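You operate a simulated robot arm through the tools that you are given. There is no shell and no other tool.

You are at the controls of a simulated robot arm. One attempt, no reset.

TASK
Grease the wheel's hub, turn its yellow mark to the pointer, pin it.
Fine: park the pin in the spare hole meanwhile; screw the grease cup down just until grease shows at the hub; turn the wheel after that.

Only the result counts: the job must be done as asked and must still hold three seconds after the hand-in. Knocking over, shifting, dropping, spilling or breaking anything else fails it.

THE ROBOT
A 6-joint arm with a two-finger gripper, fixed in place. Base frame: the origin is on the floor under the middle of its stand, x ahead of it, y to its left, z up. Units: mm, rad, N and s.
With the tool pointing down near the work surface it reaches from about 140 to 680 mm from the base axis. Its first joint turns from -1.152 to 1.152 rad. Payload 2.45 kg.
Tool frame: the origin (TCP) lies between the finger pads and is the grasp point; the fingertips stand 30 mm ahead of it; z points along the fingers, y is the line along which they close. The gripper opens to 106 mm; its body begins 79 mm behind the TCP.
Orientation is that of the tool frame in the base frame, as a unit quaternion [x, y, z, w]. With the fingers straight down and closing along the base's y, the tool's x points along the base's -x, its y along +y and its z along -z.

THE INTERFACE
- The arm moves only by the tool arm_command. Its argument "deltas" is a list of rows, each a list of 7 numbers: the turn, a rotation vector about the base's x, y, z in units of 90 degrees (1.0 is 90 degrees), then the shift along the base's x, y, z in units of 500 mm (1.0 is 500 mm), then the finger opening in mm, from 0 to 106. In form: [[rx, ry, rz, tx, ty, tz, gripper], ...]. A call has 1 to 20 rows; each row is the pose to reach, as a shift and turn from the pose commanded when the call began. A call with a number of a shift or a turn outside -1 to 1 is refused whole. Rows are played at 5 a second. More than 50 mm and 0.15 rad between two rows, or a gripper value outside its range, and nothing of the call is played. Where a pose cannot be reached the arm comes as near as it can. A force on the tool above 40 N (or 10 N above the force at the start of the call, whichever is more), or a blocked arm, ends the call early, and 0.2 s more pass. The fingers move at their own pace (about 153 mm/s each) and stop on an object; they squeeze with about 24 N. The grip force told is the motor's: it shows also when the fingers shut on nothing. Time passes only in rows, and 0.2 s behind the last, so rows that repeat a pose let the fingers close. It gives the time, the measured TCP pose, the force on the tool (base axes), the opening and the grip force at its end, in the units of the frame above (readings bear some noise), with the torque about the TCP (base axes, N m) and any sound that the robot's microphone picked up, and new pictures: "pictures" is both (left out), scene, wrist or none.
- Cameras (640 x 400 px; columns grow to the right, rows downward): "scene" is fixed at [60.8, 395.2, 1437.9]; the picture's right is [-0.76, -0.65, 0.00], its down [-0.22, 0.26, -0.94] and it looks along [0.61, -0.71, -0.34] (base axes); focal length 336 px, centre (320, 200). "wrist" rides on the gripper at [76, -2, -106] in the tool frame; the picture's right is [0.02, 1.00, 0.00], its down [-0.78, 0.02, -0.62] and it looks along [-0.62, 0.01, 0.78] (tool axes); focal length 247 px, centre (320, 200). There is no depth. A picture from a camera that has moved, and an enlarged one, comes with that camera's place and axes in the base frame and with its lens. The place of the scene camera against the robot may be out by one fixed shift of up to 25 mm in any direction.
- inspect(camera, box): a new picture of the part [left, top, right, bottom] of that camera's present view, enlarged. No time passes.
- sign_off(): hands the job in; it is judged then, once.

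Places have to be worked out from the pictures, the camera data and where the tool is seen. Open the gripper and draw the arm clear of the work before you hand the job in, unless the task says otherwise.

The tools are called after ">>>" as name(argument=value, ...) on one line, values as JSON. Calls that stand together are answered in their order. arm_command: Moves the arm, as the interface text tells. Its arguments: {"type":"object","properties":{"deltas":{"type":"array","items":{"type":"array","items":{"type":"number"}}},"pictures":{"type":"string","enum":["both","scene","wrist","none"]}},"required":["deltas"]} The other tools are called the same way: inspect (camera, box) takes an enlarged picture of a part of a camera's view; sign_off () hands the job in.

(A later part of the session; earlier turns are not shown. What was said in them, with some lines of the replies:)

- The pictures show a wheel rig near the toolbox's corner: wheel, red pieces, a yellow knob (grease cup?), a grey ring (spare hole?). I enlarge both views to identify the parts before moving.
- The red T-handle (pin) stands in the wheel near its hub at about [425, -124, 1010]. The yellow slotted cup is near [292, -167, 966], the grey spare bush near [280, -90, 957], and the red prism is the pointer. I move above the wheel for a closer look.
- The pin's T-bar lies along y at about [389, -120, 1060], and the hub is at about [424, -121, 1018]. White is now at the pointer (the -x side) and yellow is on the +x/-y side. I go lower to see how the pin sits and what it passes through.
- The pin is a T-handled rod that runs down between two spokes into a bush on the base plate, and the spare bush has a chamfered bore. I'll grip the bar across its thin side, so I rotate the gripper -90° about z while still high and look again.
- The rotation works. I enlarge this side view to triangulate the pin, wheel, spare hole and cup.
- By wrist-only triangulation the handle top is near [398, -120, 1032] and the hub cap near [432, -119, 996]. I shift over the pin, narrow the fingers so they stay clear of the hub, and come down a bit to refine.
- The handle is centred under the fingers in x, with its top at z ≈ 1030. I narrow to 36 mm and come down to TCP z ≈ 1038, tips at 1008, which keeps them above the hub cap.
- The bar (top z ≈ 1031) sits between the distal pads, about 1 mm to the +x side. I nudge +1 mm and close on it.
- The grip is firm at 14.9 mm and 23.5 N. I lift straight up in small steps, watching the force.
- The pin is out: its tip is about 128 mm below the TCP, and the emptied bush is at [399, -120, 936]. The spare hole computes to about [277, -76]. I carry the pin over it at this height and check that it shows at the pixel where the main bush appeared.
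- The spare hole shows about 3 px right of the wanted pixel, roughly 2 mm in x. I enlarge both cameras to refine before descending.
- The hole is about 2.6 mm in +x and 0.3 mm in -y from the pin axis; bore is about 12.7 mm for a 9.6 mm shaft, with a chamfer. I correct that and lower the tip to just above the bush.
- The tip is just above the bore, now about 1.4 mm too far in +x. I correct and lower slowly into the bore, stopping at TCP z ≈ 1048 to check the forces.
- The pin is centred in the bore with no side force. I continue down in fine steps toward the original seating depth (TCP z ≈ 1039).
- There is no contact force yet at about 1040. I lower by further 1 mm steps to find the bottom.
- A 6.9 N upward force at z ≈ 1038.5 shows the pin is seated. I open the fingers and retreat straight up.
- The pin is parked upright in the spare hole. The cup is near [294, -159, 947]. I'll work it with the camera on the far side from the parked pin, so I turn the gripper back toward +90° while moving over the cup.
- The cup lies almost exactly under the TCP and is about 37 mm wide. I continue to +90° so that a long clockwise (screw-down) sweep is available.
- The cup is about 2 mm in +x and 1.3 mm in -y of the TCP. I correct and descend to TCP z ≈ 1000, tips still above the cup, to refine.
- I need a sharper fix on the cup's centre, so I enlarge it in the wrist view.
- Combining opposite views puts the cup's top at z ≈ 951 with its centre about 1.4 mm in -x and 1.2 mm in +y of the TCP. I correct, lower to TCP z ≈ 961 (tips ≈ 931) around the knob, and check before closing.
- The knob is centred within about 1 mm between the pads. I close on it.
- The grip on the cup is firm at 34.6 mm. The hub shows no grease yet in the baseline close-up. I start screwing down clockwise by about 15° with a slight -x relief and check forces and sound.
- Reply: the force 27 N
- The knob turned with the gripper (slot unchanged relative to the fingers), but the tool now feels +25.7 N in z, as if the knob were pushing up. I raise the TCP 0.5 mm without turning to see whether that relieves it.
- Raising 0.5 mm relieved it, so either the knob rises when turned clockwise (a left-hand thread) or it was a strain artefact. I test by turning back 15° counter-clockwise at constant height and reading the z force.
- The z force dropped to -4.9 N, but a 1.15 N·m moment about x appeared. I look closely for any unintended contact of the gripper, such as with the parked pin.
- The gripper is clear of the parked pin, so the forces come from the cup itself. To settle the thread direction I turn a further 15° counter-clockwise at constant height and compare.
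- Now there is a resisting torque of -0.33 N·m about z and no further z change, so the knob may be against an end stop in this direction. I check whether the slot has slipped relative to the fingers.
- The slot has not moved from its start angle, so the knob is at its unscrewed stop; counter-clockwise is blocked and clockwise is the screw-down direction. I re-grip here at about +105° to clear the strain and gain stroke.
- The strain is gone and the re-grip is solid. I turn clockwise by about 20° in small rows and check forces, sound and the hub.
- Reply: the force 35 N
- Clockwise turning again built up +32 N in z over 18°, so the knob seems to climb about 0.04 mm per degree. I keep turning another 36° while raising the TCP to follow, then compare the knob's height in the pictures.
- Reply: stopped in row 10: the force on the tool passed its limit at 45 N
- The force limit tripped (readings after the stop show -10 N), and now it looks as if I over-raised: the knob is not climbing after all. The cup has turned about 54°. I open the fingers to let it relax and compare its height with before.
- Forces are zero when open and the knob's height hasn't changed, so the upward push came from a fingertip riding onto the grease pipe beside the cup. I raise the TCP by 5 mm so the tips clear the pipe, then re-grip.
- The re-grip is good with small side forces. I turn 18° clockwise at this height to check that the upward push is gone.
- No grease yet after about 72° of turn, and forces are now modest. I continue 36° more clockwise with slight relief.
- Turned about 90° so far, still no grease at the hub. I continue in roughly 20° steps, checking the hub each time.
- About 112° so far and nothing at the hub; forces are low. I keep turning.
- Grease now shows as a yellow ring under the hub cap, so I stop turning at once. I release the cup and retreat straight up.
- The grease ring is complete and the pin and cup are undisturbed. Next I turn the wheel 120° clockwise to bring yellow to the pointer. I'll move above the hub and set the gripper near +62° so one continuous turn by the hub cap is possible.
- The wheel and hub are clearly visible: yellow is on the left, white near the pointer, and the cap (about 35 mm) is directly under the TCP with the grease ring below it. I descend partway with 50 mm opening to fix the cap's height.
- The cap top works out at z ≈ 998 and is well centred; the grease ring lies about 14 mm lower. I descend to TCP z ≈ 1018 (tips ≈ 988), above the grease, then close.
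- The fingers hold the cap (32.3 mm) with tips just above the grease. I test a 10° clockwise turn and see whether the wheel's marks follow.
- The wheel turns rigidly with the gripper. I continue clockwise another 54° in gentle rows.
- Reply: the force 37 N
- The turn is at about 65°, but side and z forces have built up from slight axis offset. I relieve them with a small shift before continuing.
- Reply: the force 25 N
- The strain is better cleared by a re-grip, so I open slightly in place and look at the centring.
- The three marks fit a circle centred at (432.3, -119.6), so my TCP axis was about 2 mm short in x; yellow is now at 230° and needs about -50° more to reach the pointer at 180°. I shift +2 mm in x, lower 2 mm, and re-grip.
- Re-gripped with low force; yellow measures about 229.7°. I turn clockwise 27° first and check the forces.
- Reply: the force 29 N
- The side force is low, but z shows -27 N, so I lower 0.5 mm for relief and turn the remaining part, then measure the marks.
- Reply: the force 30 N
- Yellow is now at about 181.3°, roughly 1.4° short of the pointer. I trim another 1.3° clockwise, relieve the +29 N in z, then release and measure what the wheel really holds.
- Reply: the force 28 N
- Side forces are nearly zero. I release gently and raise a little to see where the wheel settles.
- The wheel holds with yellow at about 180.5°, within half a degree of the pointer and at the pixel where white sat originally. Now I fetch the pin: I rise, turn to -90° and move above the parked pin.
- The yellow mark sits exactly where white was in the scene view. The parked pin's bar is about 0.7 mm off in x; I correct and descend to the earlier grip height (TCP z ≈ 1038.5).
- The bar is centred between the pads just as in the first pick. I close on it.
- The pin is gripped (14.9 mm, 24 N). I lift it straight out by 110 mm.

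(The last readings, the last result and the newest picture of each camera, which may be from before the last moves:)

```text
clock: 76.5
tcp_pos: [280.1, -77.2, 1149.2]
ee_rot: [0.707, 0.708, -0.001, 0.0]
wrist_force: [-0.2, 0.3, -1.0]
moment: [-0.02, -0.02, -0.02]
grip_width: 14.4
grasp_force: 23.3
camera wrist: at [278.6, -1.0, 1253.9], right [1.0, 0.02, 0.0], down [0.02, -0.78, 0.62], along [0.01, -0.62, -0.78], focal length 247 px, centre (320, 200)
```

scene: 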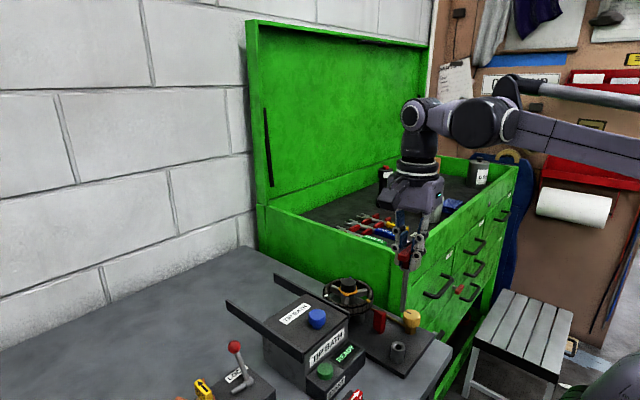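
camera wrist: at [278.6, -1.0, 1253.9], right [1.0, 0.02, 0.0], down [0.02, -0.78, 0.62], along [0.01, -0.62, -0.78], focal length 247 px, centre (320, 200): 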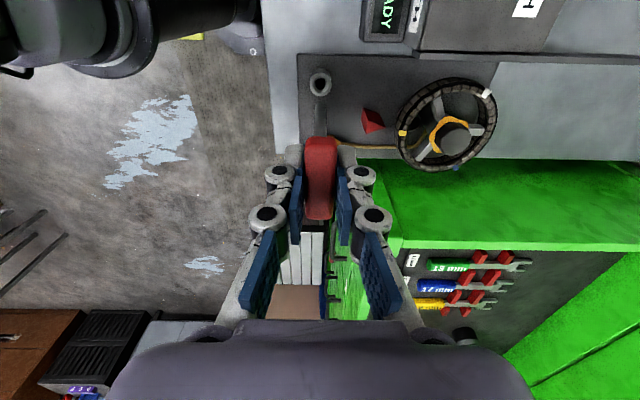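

The pin is out of the spare hole and held upright. I carry it over to the main bush by the measured offset (+120.3, -43.8) and compare alignment.

>>> arm_command(deltas=[[0, 0, 0, 0.03, -0.008, 0, 10], [0, 0, 0, 0.07, -0.025, 0, 10], [0, 0, 0, 0.11, -0.04, 0, 10], [0, 0, 0, 0.15, -0.055, 0, 10], [0, 0, 0, 0.19, -0.07, 0, 10], [0, 0, 0, 0.22, -0.08, 0, 10], [0, 0, 0, 0.236, -0.086, 0, 10], [0, 0, 0, 0.2406, -0.0876, 0, 10], [0, 0, 0, 0.2406, -0.0876, 0, 10], [0, 0, 0, 0.2406, -0.0876, 0, 10]], pictures="both")

>>> inspect(camera="wrist", box=[280, 60, 360, 160])

>>> inspect(camera="scene", box=[320, 230, 400, 330])

```text
clock: 78.7
tcp_pos: [400.2, -120.5, 1148.8]
ee_rot: [0.707, 0.707, -0.001, 0.0]
wrist_force: [-0.1, -0.4, -0.6]
moment: [0.0, 0.0, -0.01]
grip_width: 14.8
grasp_force: 23.6
camera wrist: at [399.5, -44.5, 1254.5], right [1.0, 0.02, 0.0], down [0.02, -0.78, 0.62], along [0.01, -0.62, -0.78], focal length 247 px, centre (320, 200)
```

scene: 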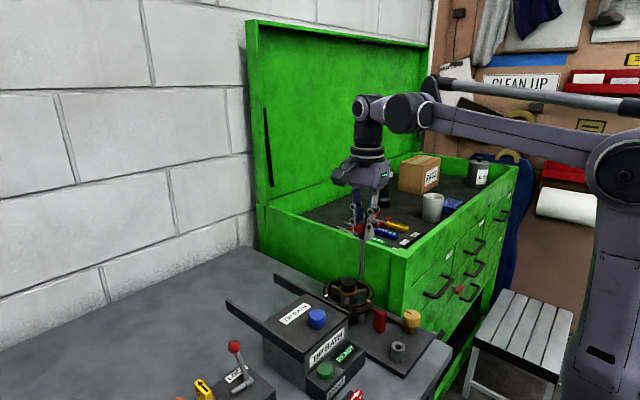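
wrist: 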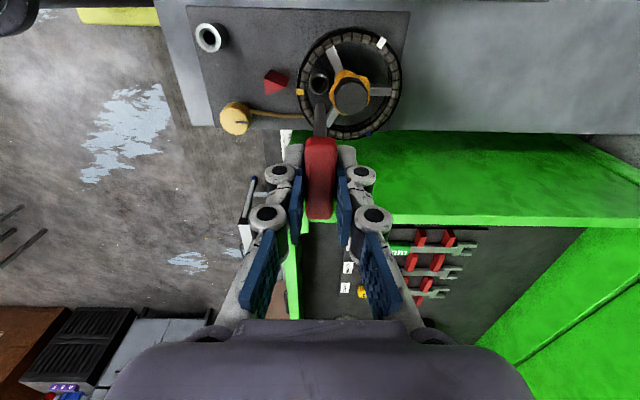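

```text
4.00 times, centred on (320, 110) of wrist
camera zoom: at [399.5, -44.5, 1254.5], right [1.0, 0.02, 0.0], down [0.02, -0.78, 0.62], along [0.01, -0.62, -0.78], focal length 988 px, centre (320, 560)
```

zoom: 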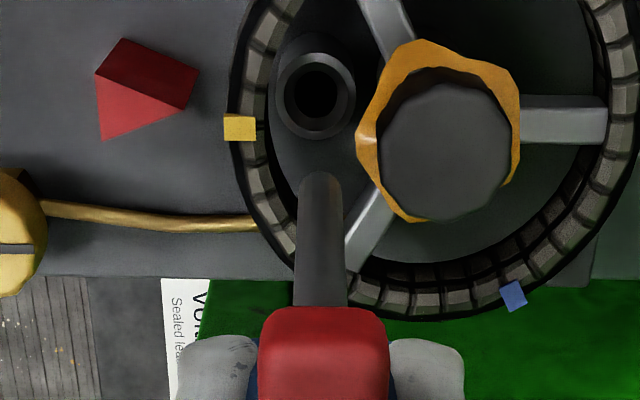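

```text
4.00 times, centred on (360, 280) of scene
camera zoom: at [60.8, 395.2, 1437.9], right [-0.76, -0.65, 0.0], down [-0.22, 0.26, -0.94], along [0.61, -0.71, -0.34], focal length 1345 px, centre (160, -120)
```

zoom: 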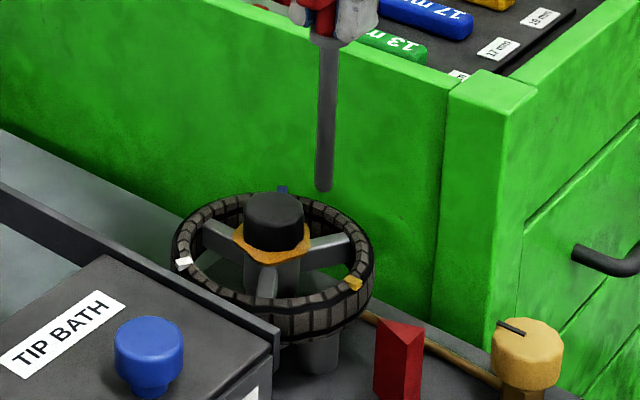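

The bush shows about 1.4 mm to -x of the pin axis (and perhaps 0.5 mm in +y). I correct and lower until the tip is just above the bush, between the spokes.

>>> arm_command(deltas=[[0, 0, 0, -0.0028, 0.001, 0, 10], [0, 0, 0, -0.0028, 0.001, -0.03, 10], [0, 0, 0, -0.0028, 0.001, -0.06, 10], [0, 0, 0, -0.0028, 0.001, -0.09, 10], [0, 0, 0, -0.0028, 0.001, -0.115, 10], [0, 0, 0, -0.0028, 0.001, -0.134, 10], [0, 0, 0, -0.0028, 0.001, -0.142, 10], [0, 0, 0, -0.0028, 0.001, -0.142, 10]], pictures="both")

>>> inspect(camera="wrist", box=[280, 60, 360, 160])

>>> inspect(camera="scene", box=[320, 240, 400, 330])

```text
clock: 80.5
tcp_pos: [399.2, -119.4, 1077.6]
ee_rot: [0.707, 0.707, -0.001, -0.001]
wrist_force: [0.4, -0.7, 0.0]
moment: [0.02, -0.02, -0.02]
grip_width: 14.9
grasp_force: 24.4
camera wrist: at [398.0, -44.3, 1182.7], right [1.0, 0.02, 0.0], down [0.02, -0.78, 0.62], along [0.01, -0.62, -0.78], focal length 247 px, centre (320, 200)
```

scene: 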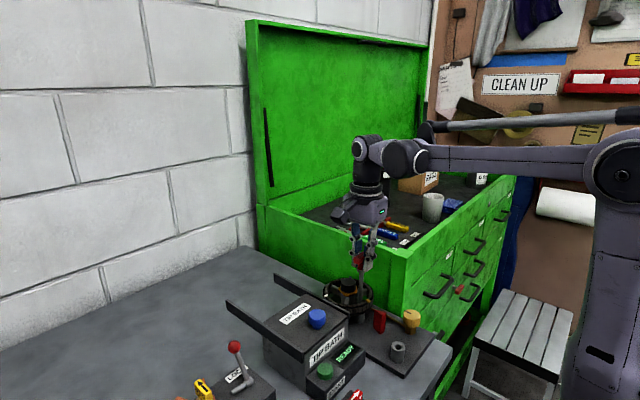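
wrist: 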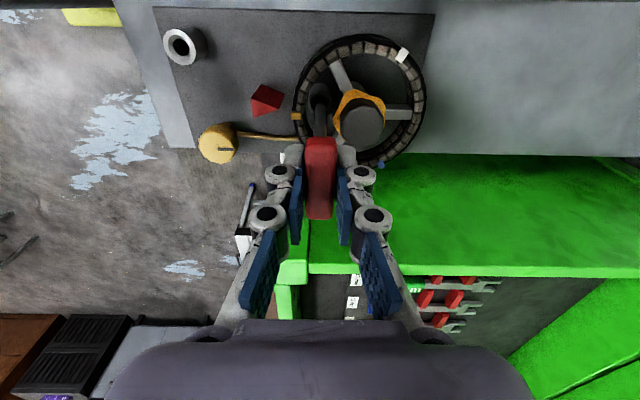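

```text
4.00 times, centred on (320, 110) of wrist
camera zoom: at [398.0, -44.3, 1182.7], right [1.0, 0.02, 0.0], down [0.02, -0.78, 0.62], along [0.01, -0.62, -0.78], focal length 988 px, centre (320, 560)
```

zoom: 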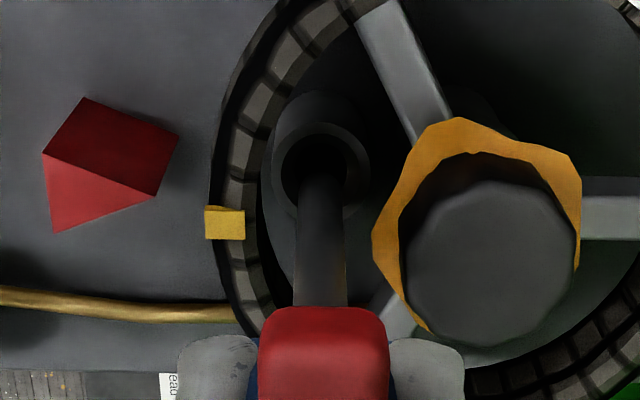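

```text
4.44 times, centred on (360, 285) of scene
camera zoom: at [60.8, 395.2, 1437.9], right [-0.76, -0.65, 0.0], down [-0.22, 0.26, -0.94], along [0.61, -0.71, -0.34], focal length 1494 px, centre (142, -178)
```

zoom: 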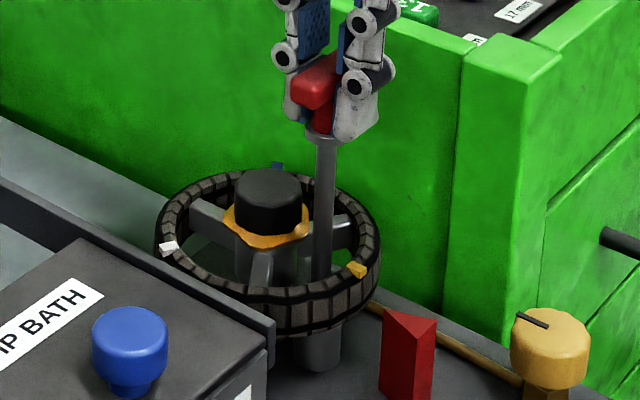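

The tip is right over the bore. I lower slowly into the bush with force checks.

>>> arm_command(deltas=[[0, 0, 0, -0.0006, 0, -0.01, 10], [0, 0, 0, -0.0006, 0, -0.02, 10], [0, 0, 0, -0.0006, 0, -0.03, 10], [0, 0, 0, -0.0006, 0, -0.04, 10], [0, 0, 0, -0.0006, 0, -0.05, 10], [0, 0, 0, -0.0006, 0, -0.06, 10], [0, 0, 0, -0.0006, 0, -0.06, 10]], pictures="both")

>>> inspect(camera="wrist", box=[280, 60, 360, 160])

>>> inspect(camera="scene", box=[320, 240, 400, 330])

```text
clock: 82.1
tcp_pos: [396.8, -120.4, 1047.8]
ee_rot: [0.707, 0.707, -0.001, 0.0]
wrist_force: [1.0, 0.5, -0.1]
moment: [0.03, -0.05, -0.03]
grip_width: 14.9
grasp_force: 23.9
camera wrist: at [396.5, -44.7, 1153.5], right [1.0, 0.02, 0.0], down [0.02, -0.78, 0.62], along [0.01, -0.62, -0.78], focal length 247 px, centre (320, 200)
```

scene: 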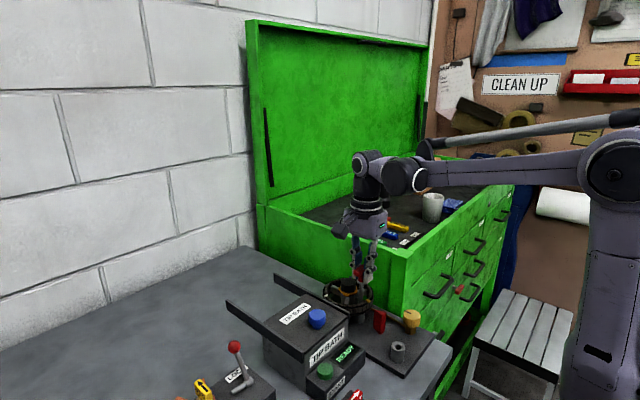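
wrist: 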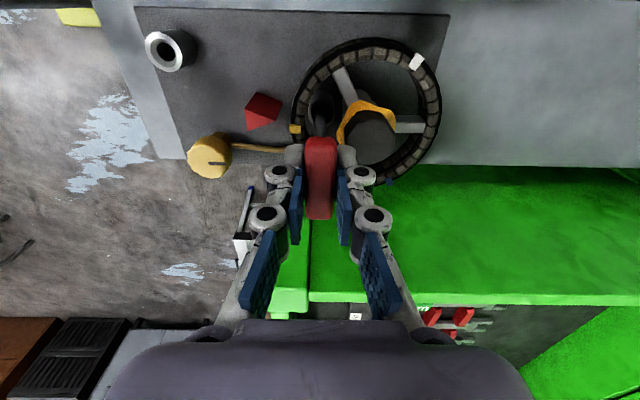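

```text
4.00 times, centred on (320, 110) of wrist
camera zoom: at [396.5, -44.7, 1153.5], right [1.0, 0.02, 0.0], down [0.02, -0.78, 0.62], along [0.01, -0.62, -0.78], focal length 988 px, centre (320, 560)
```

zoom: 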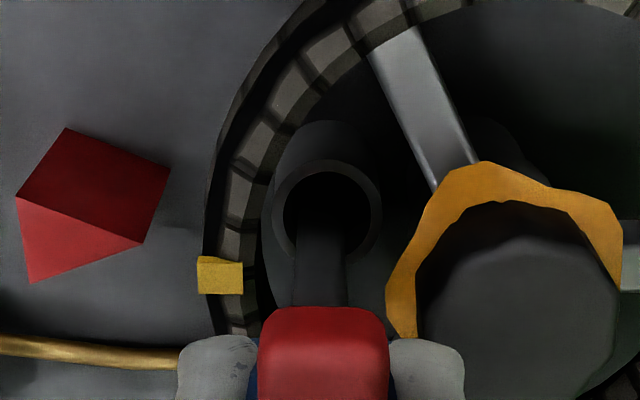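

```text
4.44 times, centred on (360, 285) of scene
camera zoom: at [60.8, 395.2, 1437.9], right [-0.76, -0.65, 0.0], down [-0.22, 0.26, -0.94], along [0.61, -0.71, -0.34], focal length 1494 px, centre (142, -178)
```

zoom: 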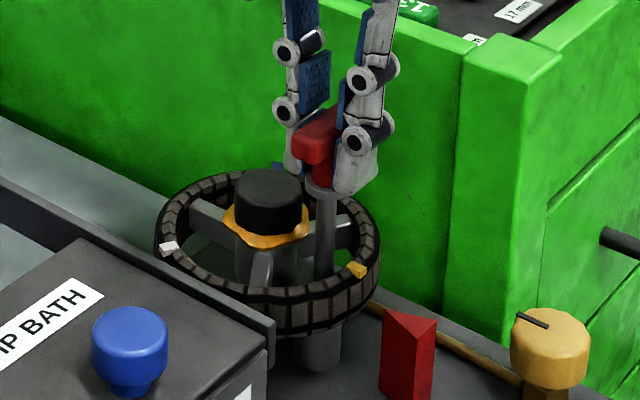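

The pin is entering the bore freely; it sits about 1 mm to -x of centre, so I nudge +0.8 mm and continue down in fine steps.

>>> arm_command(deltas=[[0, 0, 0, 0.0016, 0, 0, 10], [0, 0, 0, 0.0016, 0, -0.006, 10], [0, 0, 0, 0.0016, 0, -0.011, 10], [0, 0, 0, 0.0016, 0, -0.015, 10], [0, 0, 0, 0.0016, 0, -0.017, 10], [0, 0, 0, 0.0016, 0, -0.017, 10]], pictures="none")

```text
clock: 83.5
tcp_pos: [399.6, -120.3, 1039.7]
ee_rot: [0.707, 0.707, -0.001, 0.0]
wrist_force: [-1.0, 0.4, 3.0]
moment: [0.02, 0.01, 0.01]
grip_width: 14.8
grasp_force: 24.3
```

A slight +3 N in z suggests it is touching bottom. I press down 1 mm more to confirm seating.

>>> arm_command(deltas=[[0, 0, 0, 0, 0, -0.001, 10], [0, 0, 0, 0, 0, -0.002, 10], [0, 0, 0, 0, 0, -0.002, 10]], pictures="both")

>>> inspect(camera="scene", box=[320, 240, 400, 330])

>>> inspect(camera="wrist", box=[260, 60, 460, 200])

```text
clock: 84.3
tcp_pos: [399.3, -118.7, 1038.2]
ee_rot: [0.707, 0.707, -0.001, 0.0]
wrist_force: [1.3, -2.8, 2.1]
moment: [-0.23, -0.09, 0.01]
grip_width: 14.8
grasp_force: 24.1
camera wrist: at [397.7, -43.7, 1143.8], right [1.0, 0.02, 0.0], down [0.02, -0.78, 0.62], along [0.01, -0.62, -0.78], focal length 247 px, centre (320, 200)
```

scene: 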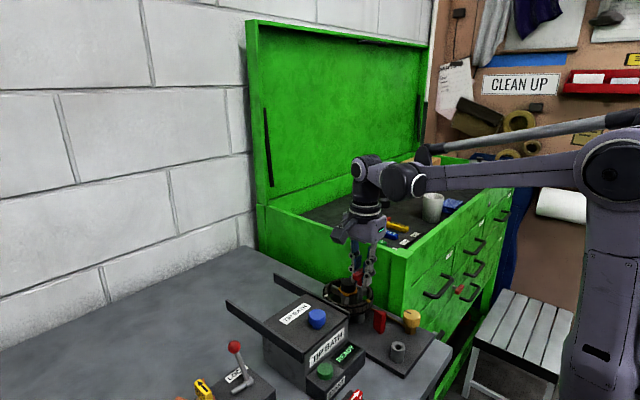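
wrist: 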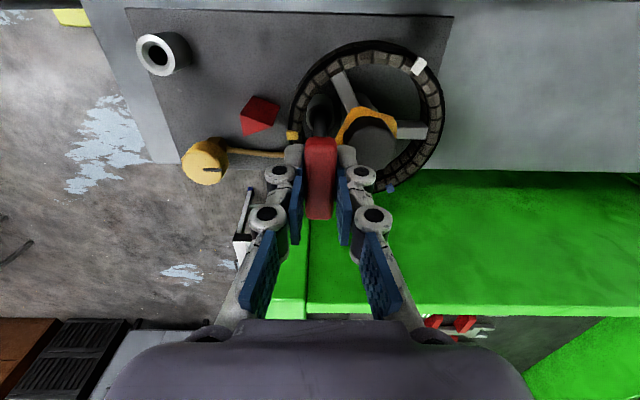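

```text
4.44 times, centred on (360, 285) of scene
camera zoom: at [60.8, 395.1, 1437.9], right [-0.76, -0.65, 0.0], down [-0.22, 0.26, -0.94], along [0.61, -0.71, -0.34], focal length 1494 px, centre (142, -178)
```

zoom: 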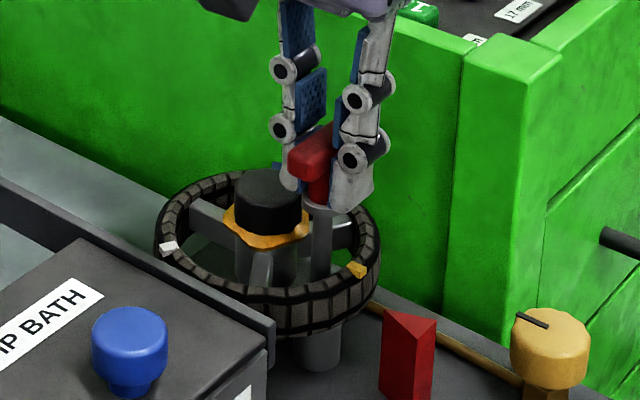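

```text
2.86 times, centred on (360, 130) of wrist
camera zoom: at [397.7, -43.7, 1143.8], right [1.0, 0.02, 0.0], down [0.02, -0.78, 0.62], along [0.01, -0.62, -0.78], focal length 706 px, centre (206, 400)
```

zoom: 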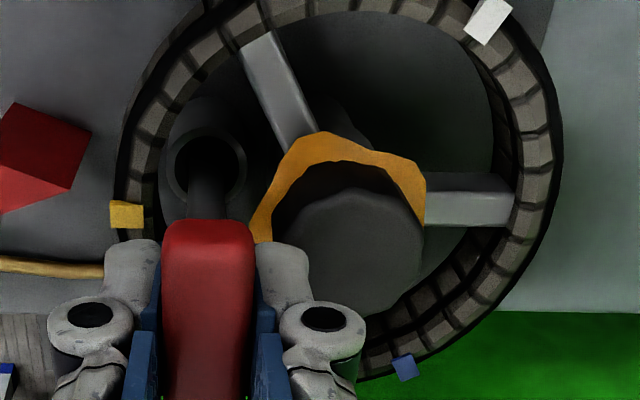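

Contact force is still small, so I press a further 1 mm to be sure the pin is fully down.

>>> arm_command(deltas=[[0, 0, 0, 0, 0, -0.001, 10], [0, 0, 0, 0, 0, -0.002, 10], [0, 0, 0, 0, 0, -0.002, 10]], pictures="none")

```text
clock: 85.1
tcp_pos: [398.7, -119.1, 1039.0]
ee_rot: [0.707, 0.707, -0.001, -0.001]
wrist_force: [1.3, -2.8, 12.4]
moment: [-0.33, -0.12, 0.01]
grip_width: 15.0
grasp_force: 24.3
```

12.4 N upward confirms the pin is seated at its original depth. I open to 36 mm (tips stay above the hub cap) and rise straight up.

>>> arm_command(deltas=[[0, 0, 0, 0, 0, 0.002, 15], [0, 0, 0, 0, 0, 0.002, 24], [0, 0, 0, 0, 0, 0.002, 34], [0, 0, 0, 0, 0, 0.002, 36], [0, 0, 0, 0, 0, 0.02, 36], [0, 0, 0, 0, 0, 0.05, 36], [0, 0, 0, 0, 0, 0.1, 40], [0, 0, 0, 0, 0, 0.16, 50], [0, 0, 0, 0, 0, 0.2, 50], [0, 0, 0, 0, 0, 0.2, 50]], pictures="both")

>>> inspect(camera="scene", box=[310, 250, 440, 350])

>>> inspect(camera="wrist", box=[260, 20, 420, 170])

```text
clock: 87.3
tcp_pos: [398.9, -120.8, 1138.8]
ee_rot: [0.708, 0.707, -0.001, 0.0]
wrist_force: [-0.4, 0.1, -0.2]
moment: [0.01, 0.0, -0.03]
grip_width: 50.3
grasp_force: 0.2
camera wrist: at [398.5, -44.4, 1243.7], right [1.0, 0.02, 0.0], down [0.02, -0.78, 0.62], along [0.01, -0.62, -0.78], focal length 247 px, centre (320, 200)
```

scene: 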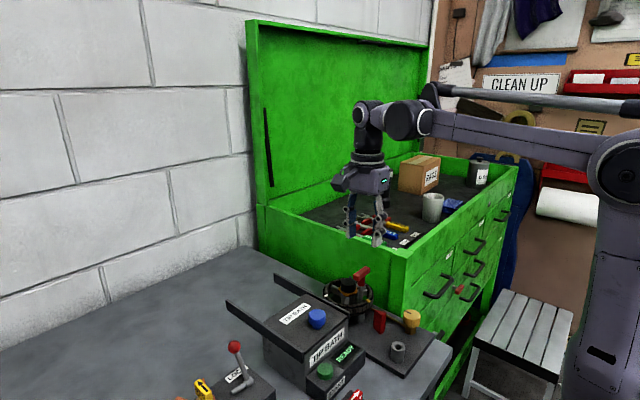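
wrist: 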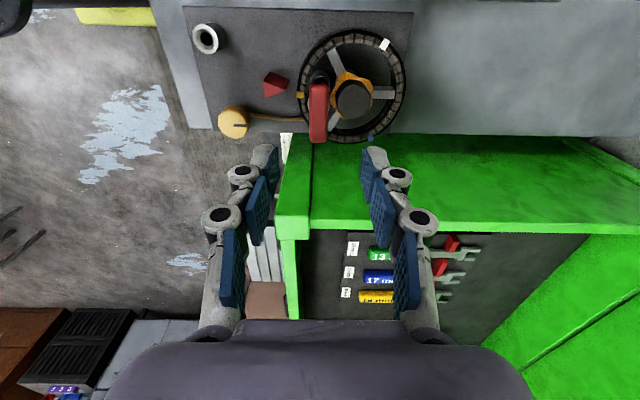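

```text
4.00 times, centred on (375, 300) of scene
camera zoom: at [60.8, 395.2, 1437.9], right [-0.76, -0.65, 0.0], down [-0.22, 0.26, -0.94], along [0.61, -0.71, -0.34], focal length 1345 px, centre (100, -200)
```

zoom: 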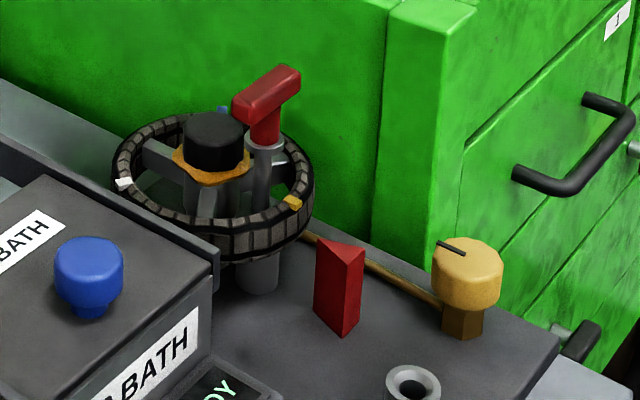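

```text
2.67 times, centred on (340, 95) of wrist
camera zoom: at [398.5, -44.4, 1243.7], right [1.0, 0.02, 0.0], down [0.02, -0.78, 0.62], along [0.01, -0.62, -0.78], focal length 659 px, centre (267, 480)
```

zoom: 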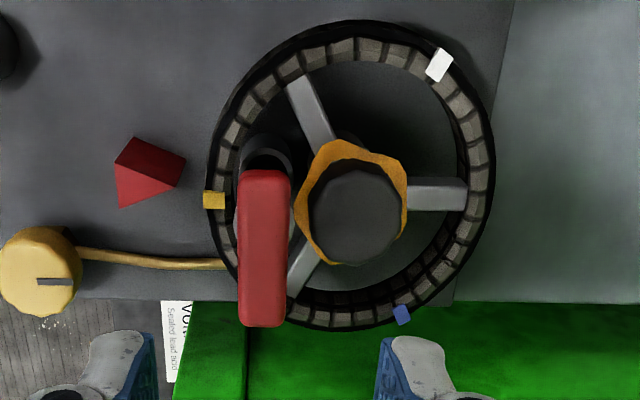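

The pin stands at its original place and height, and the marks fit yellow at about 180.2°, on the pointer, with grease visible at the hub. I open fully and draw the arm clear, up and back.

>>> arm_command(deltas=[[0, 0, 0, 0, 0, 0.06, 60], [0, 0, 0, -0.02, 0, 0.12, 80], [0, 0, 0, -0.06, 0, 0.18, 100], [0, 0, 0, -0.1, 0, 0.22, 106], [0, 0, 0, -0.14, 0, 0.25, 106], [0, 0, 0, -0.16, 0, 0.26, 106], [0, 0, 0, -0.16, 0, 0.26, 106], [0, 0, 0, -0.16, 0, 0.26, 106], [0, 0, 0, -0.16, 0, 0.26, 106], [0, 0, 0, -0.16, 0, 0.26, 106]], pictures="both")

>>> inspect(camera="scene", box=[310, 250, 440, 370])

>>> inspect(camera="scene", box=[310, 260, 390, 330])

```text
clock: 89.5
tcp_pos: [317.7, -119.2, 1265.4]
ee_rot: [0.707, 0.707, -0.001, 0.0]
wrist_force: [0.1, 0.2, 0.0]
moment: [0.01, 0.0, -0.02]
grip_width: 105.7
grasp_force: 0.0
camera wrist: at [316.9, -42.9, 1372.0], right [1.0, 0.02, 0.0], down [0.02, -0.78, 0.62], along [0.01, -0.62, -0.78], focal length 247 px, centre (320, 200)
```

scene: 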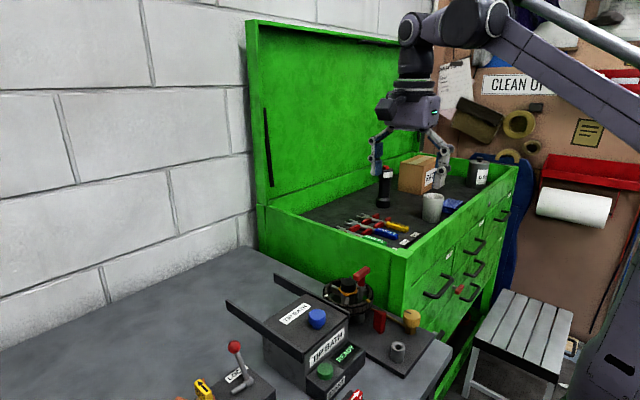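
wrist: 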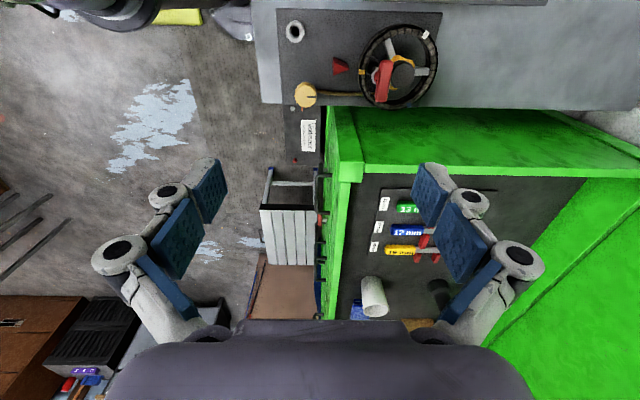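

```text
3.33 times, centred on (375, 310) of scene
camera zoom: at [60.8, 395.2, 1437.9], right [-0.76, -0.65, 0.0], down [-0.22, 0.26, -0.94], along [0.61, -0.71, -0.34], focal length 1121 px, centre (137, -167)
```

zoom: 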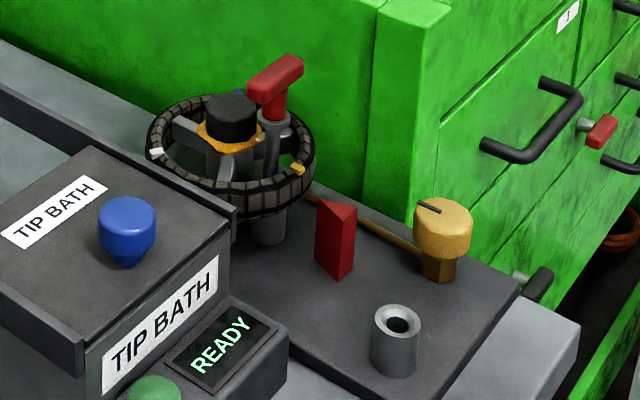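

```text
5.71 times, centred on (350, 295) of scene
camera zoom: at [60.8, 395.2, 1437.9], right [-0.76, -0.65, 0.0], down [-0.22, 0.26, -0.94], along [0.61, -0.71, -0.34], focal length 1921 px, centre (149, -343)
```

zoom: 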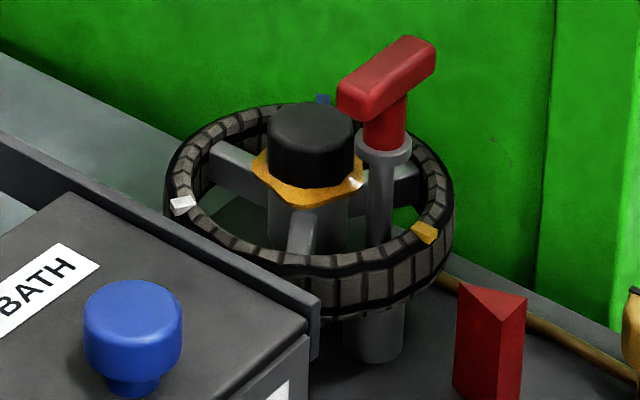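

The final pictures show a complete grease ring at the hub, the yellow mark on the pointer and the pin seated in its bush. The spare hole is empty, nothing else has moved, and the arm is clear with the gripper open, so I hand the job in.

>>> sign_off()

```text
The job is handed in.
```

The job is done and handed in: the hub is greased, the yellow mark is at the pointer, and the pin is back in its bush.

- **Pin:** I parked it in the spare hole while I worked. It's now back at its original place and depth, and the spare hole is empty.
- **Grease cup:** I screwed it down clockwise about 130° in steps of roughly 20°, checking the hub after each one. I stopped when a full ring of grease showed under the hub cap.
- **Wheel:** I turned it 120° clockwise by the hub cap after greasing. The yellow mark measures within about half a degree of the pointer.
- **Force stop:** while turning the cup, a call ended early when the force on the tool passed its limit (45 N). A fingertip was probably riding on the grease pipe, so I gripped higher after that. The pipe looks unmoved in the final pictures.

Nothing else looks moved in the final pictures. The gripper is open and the arm is clear of the work.
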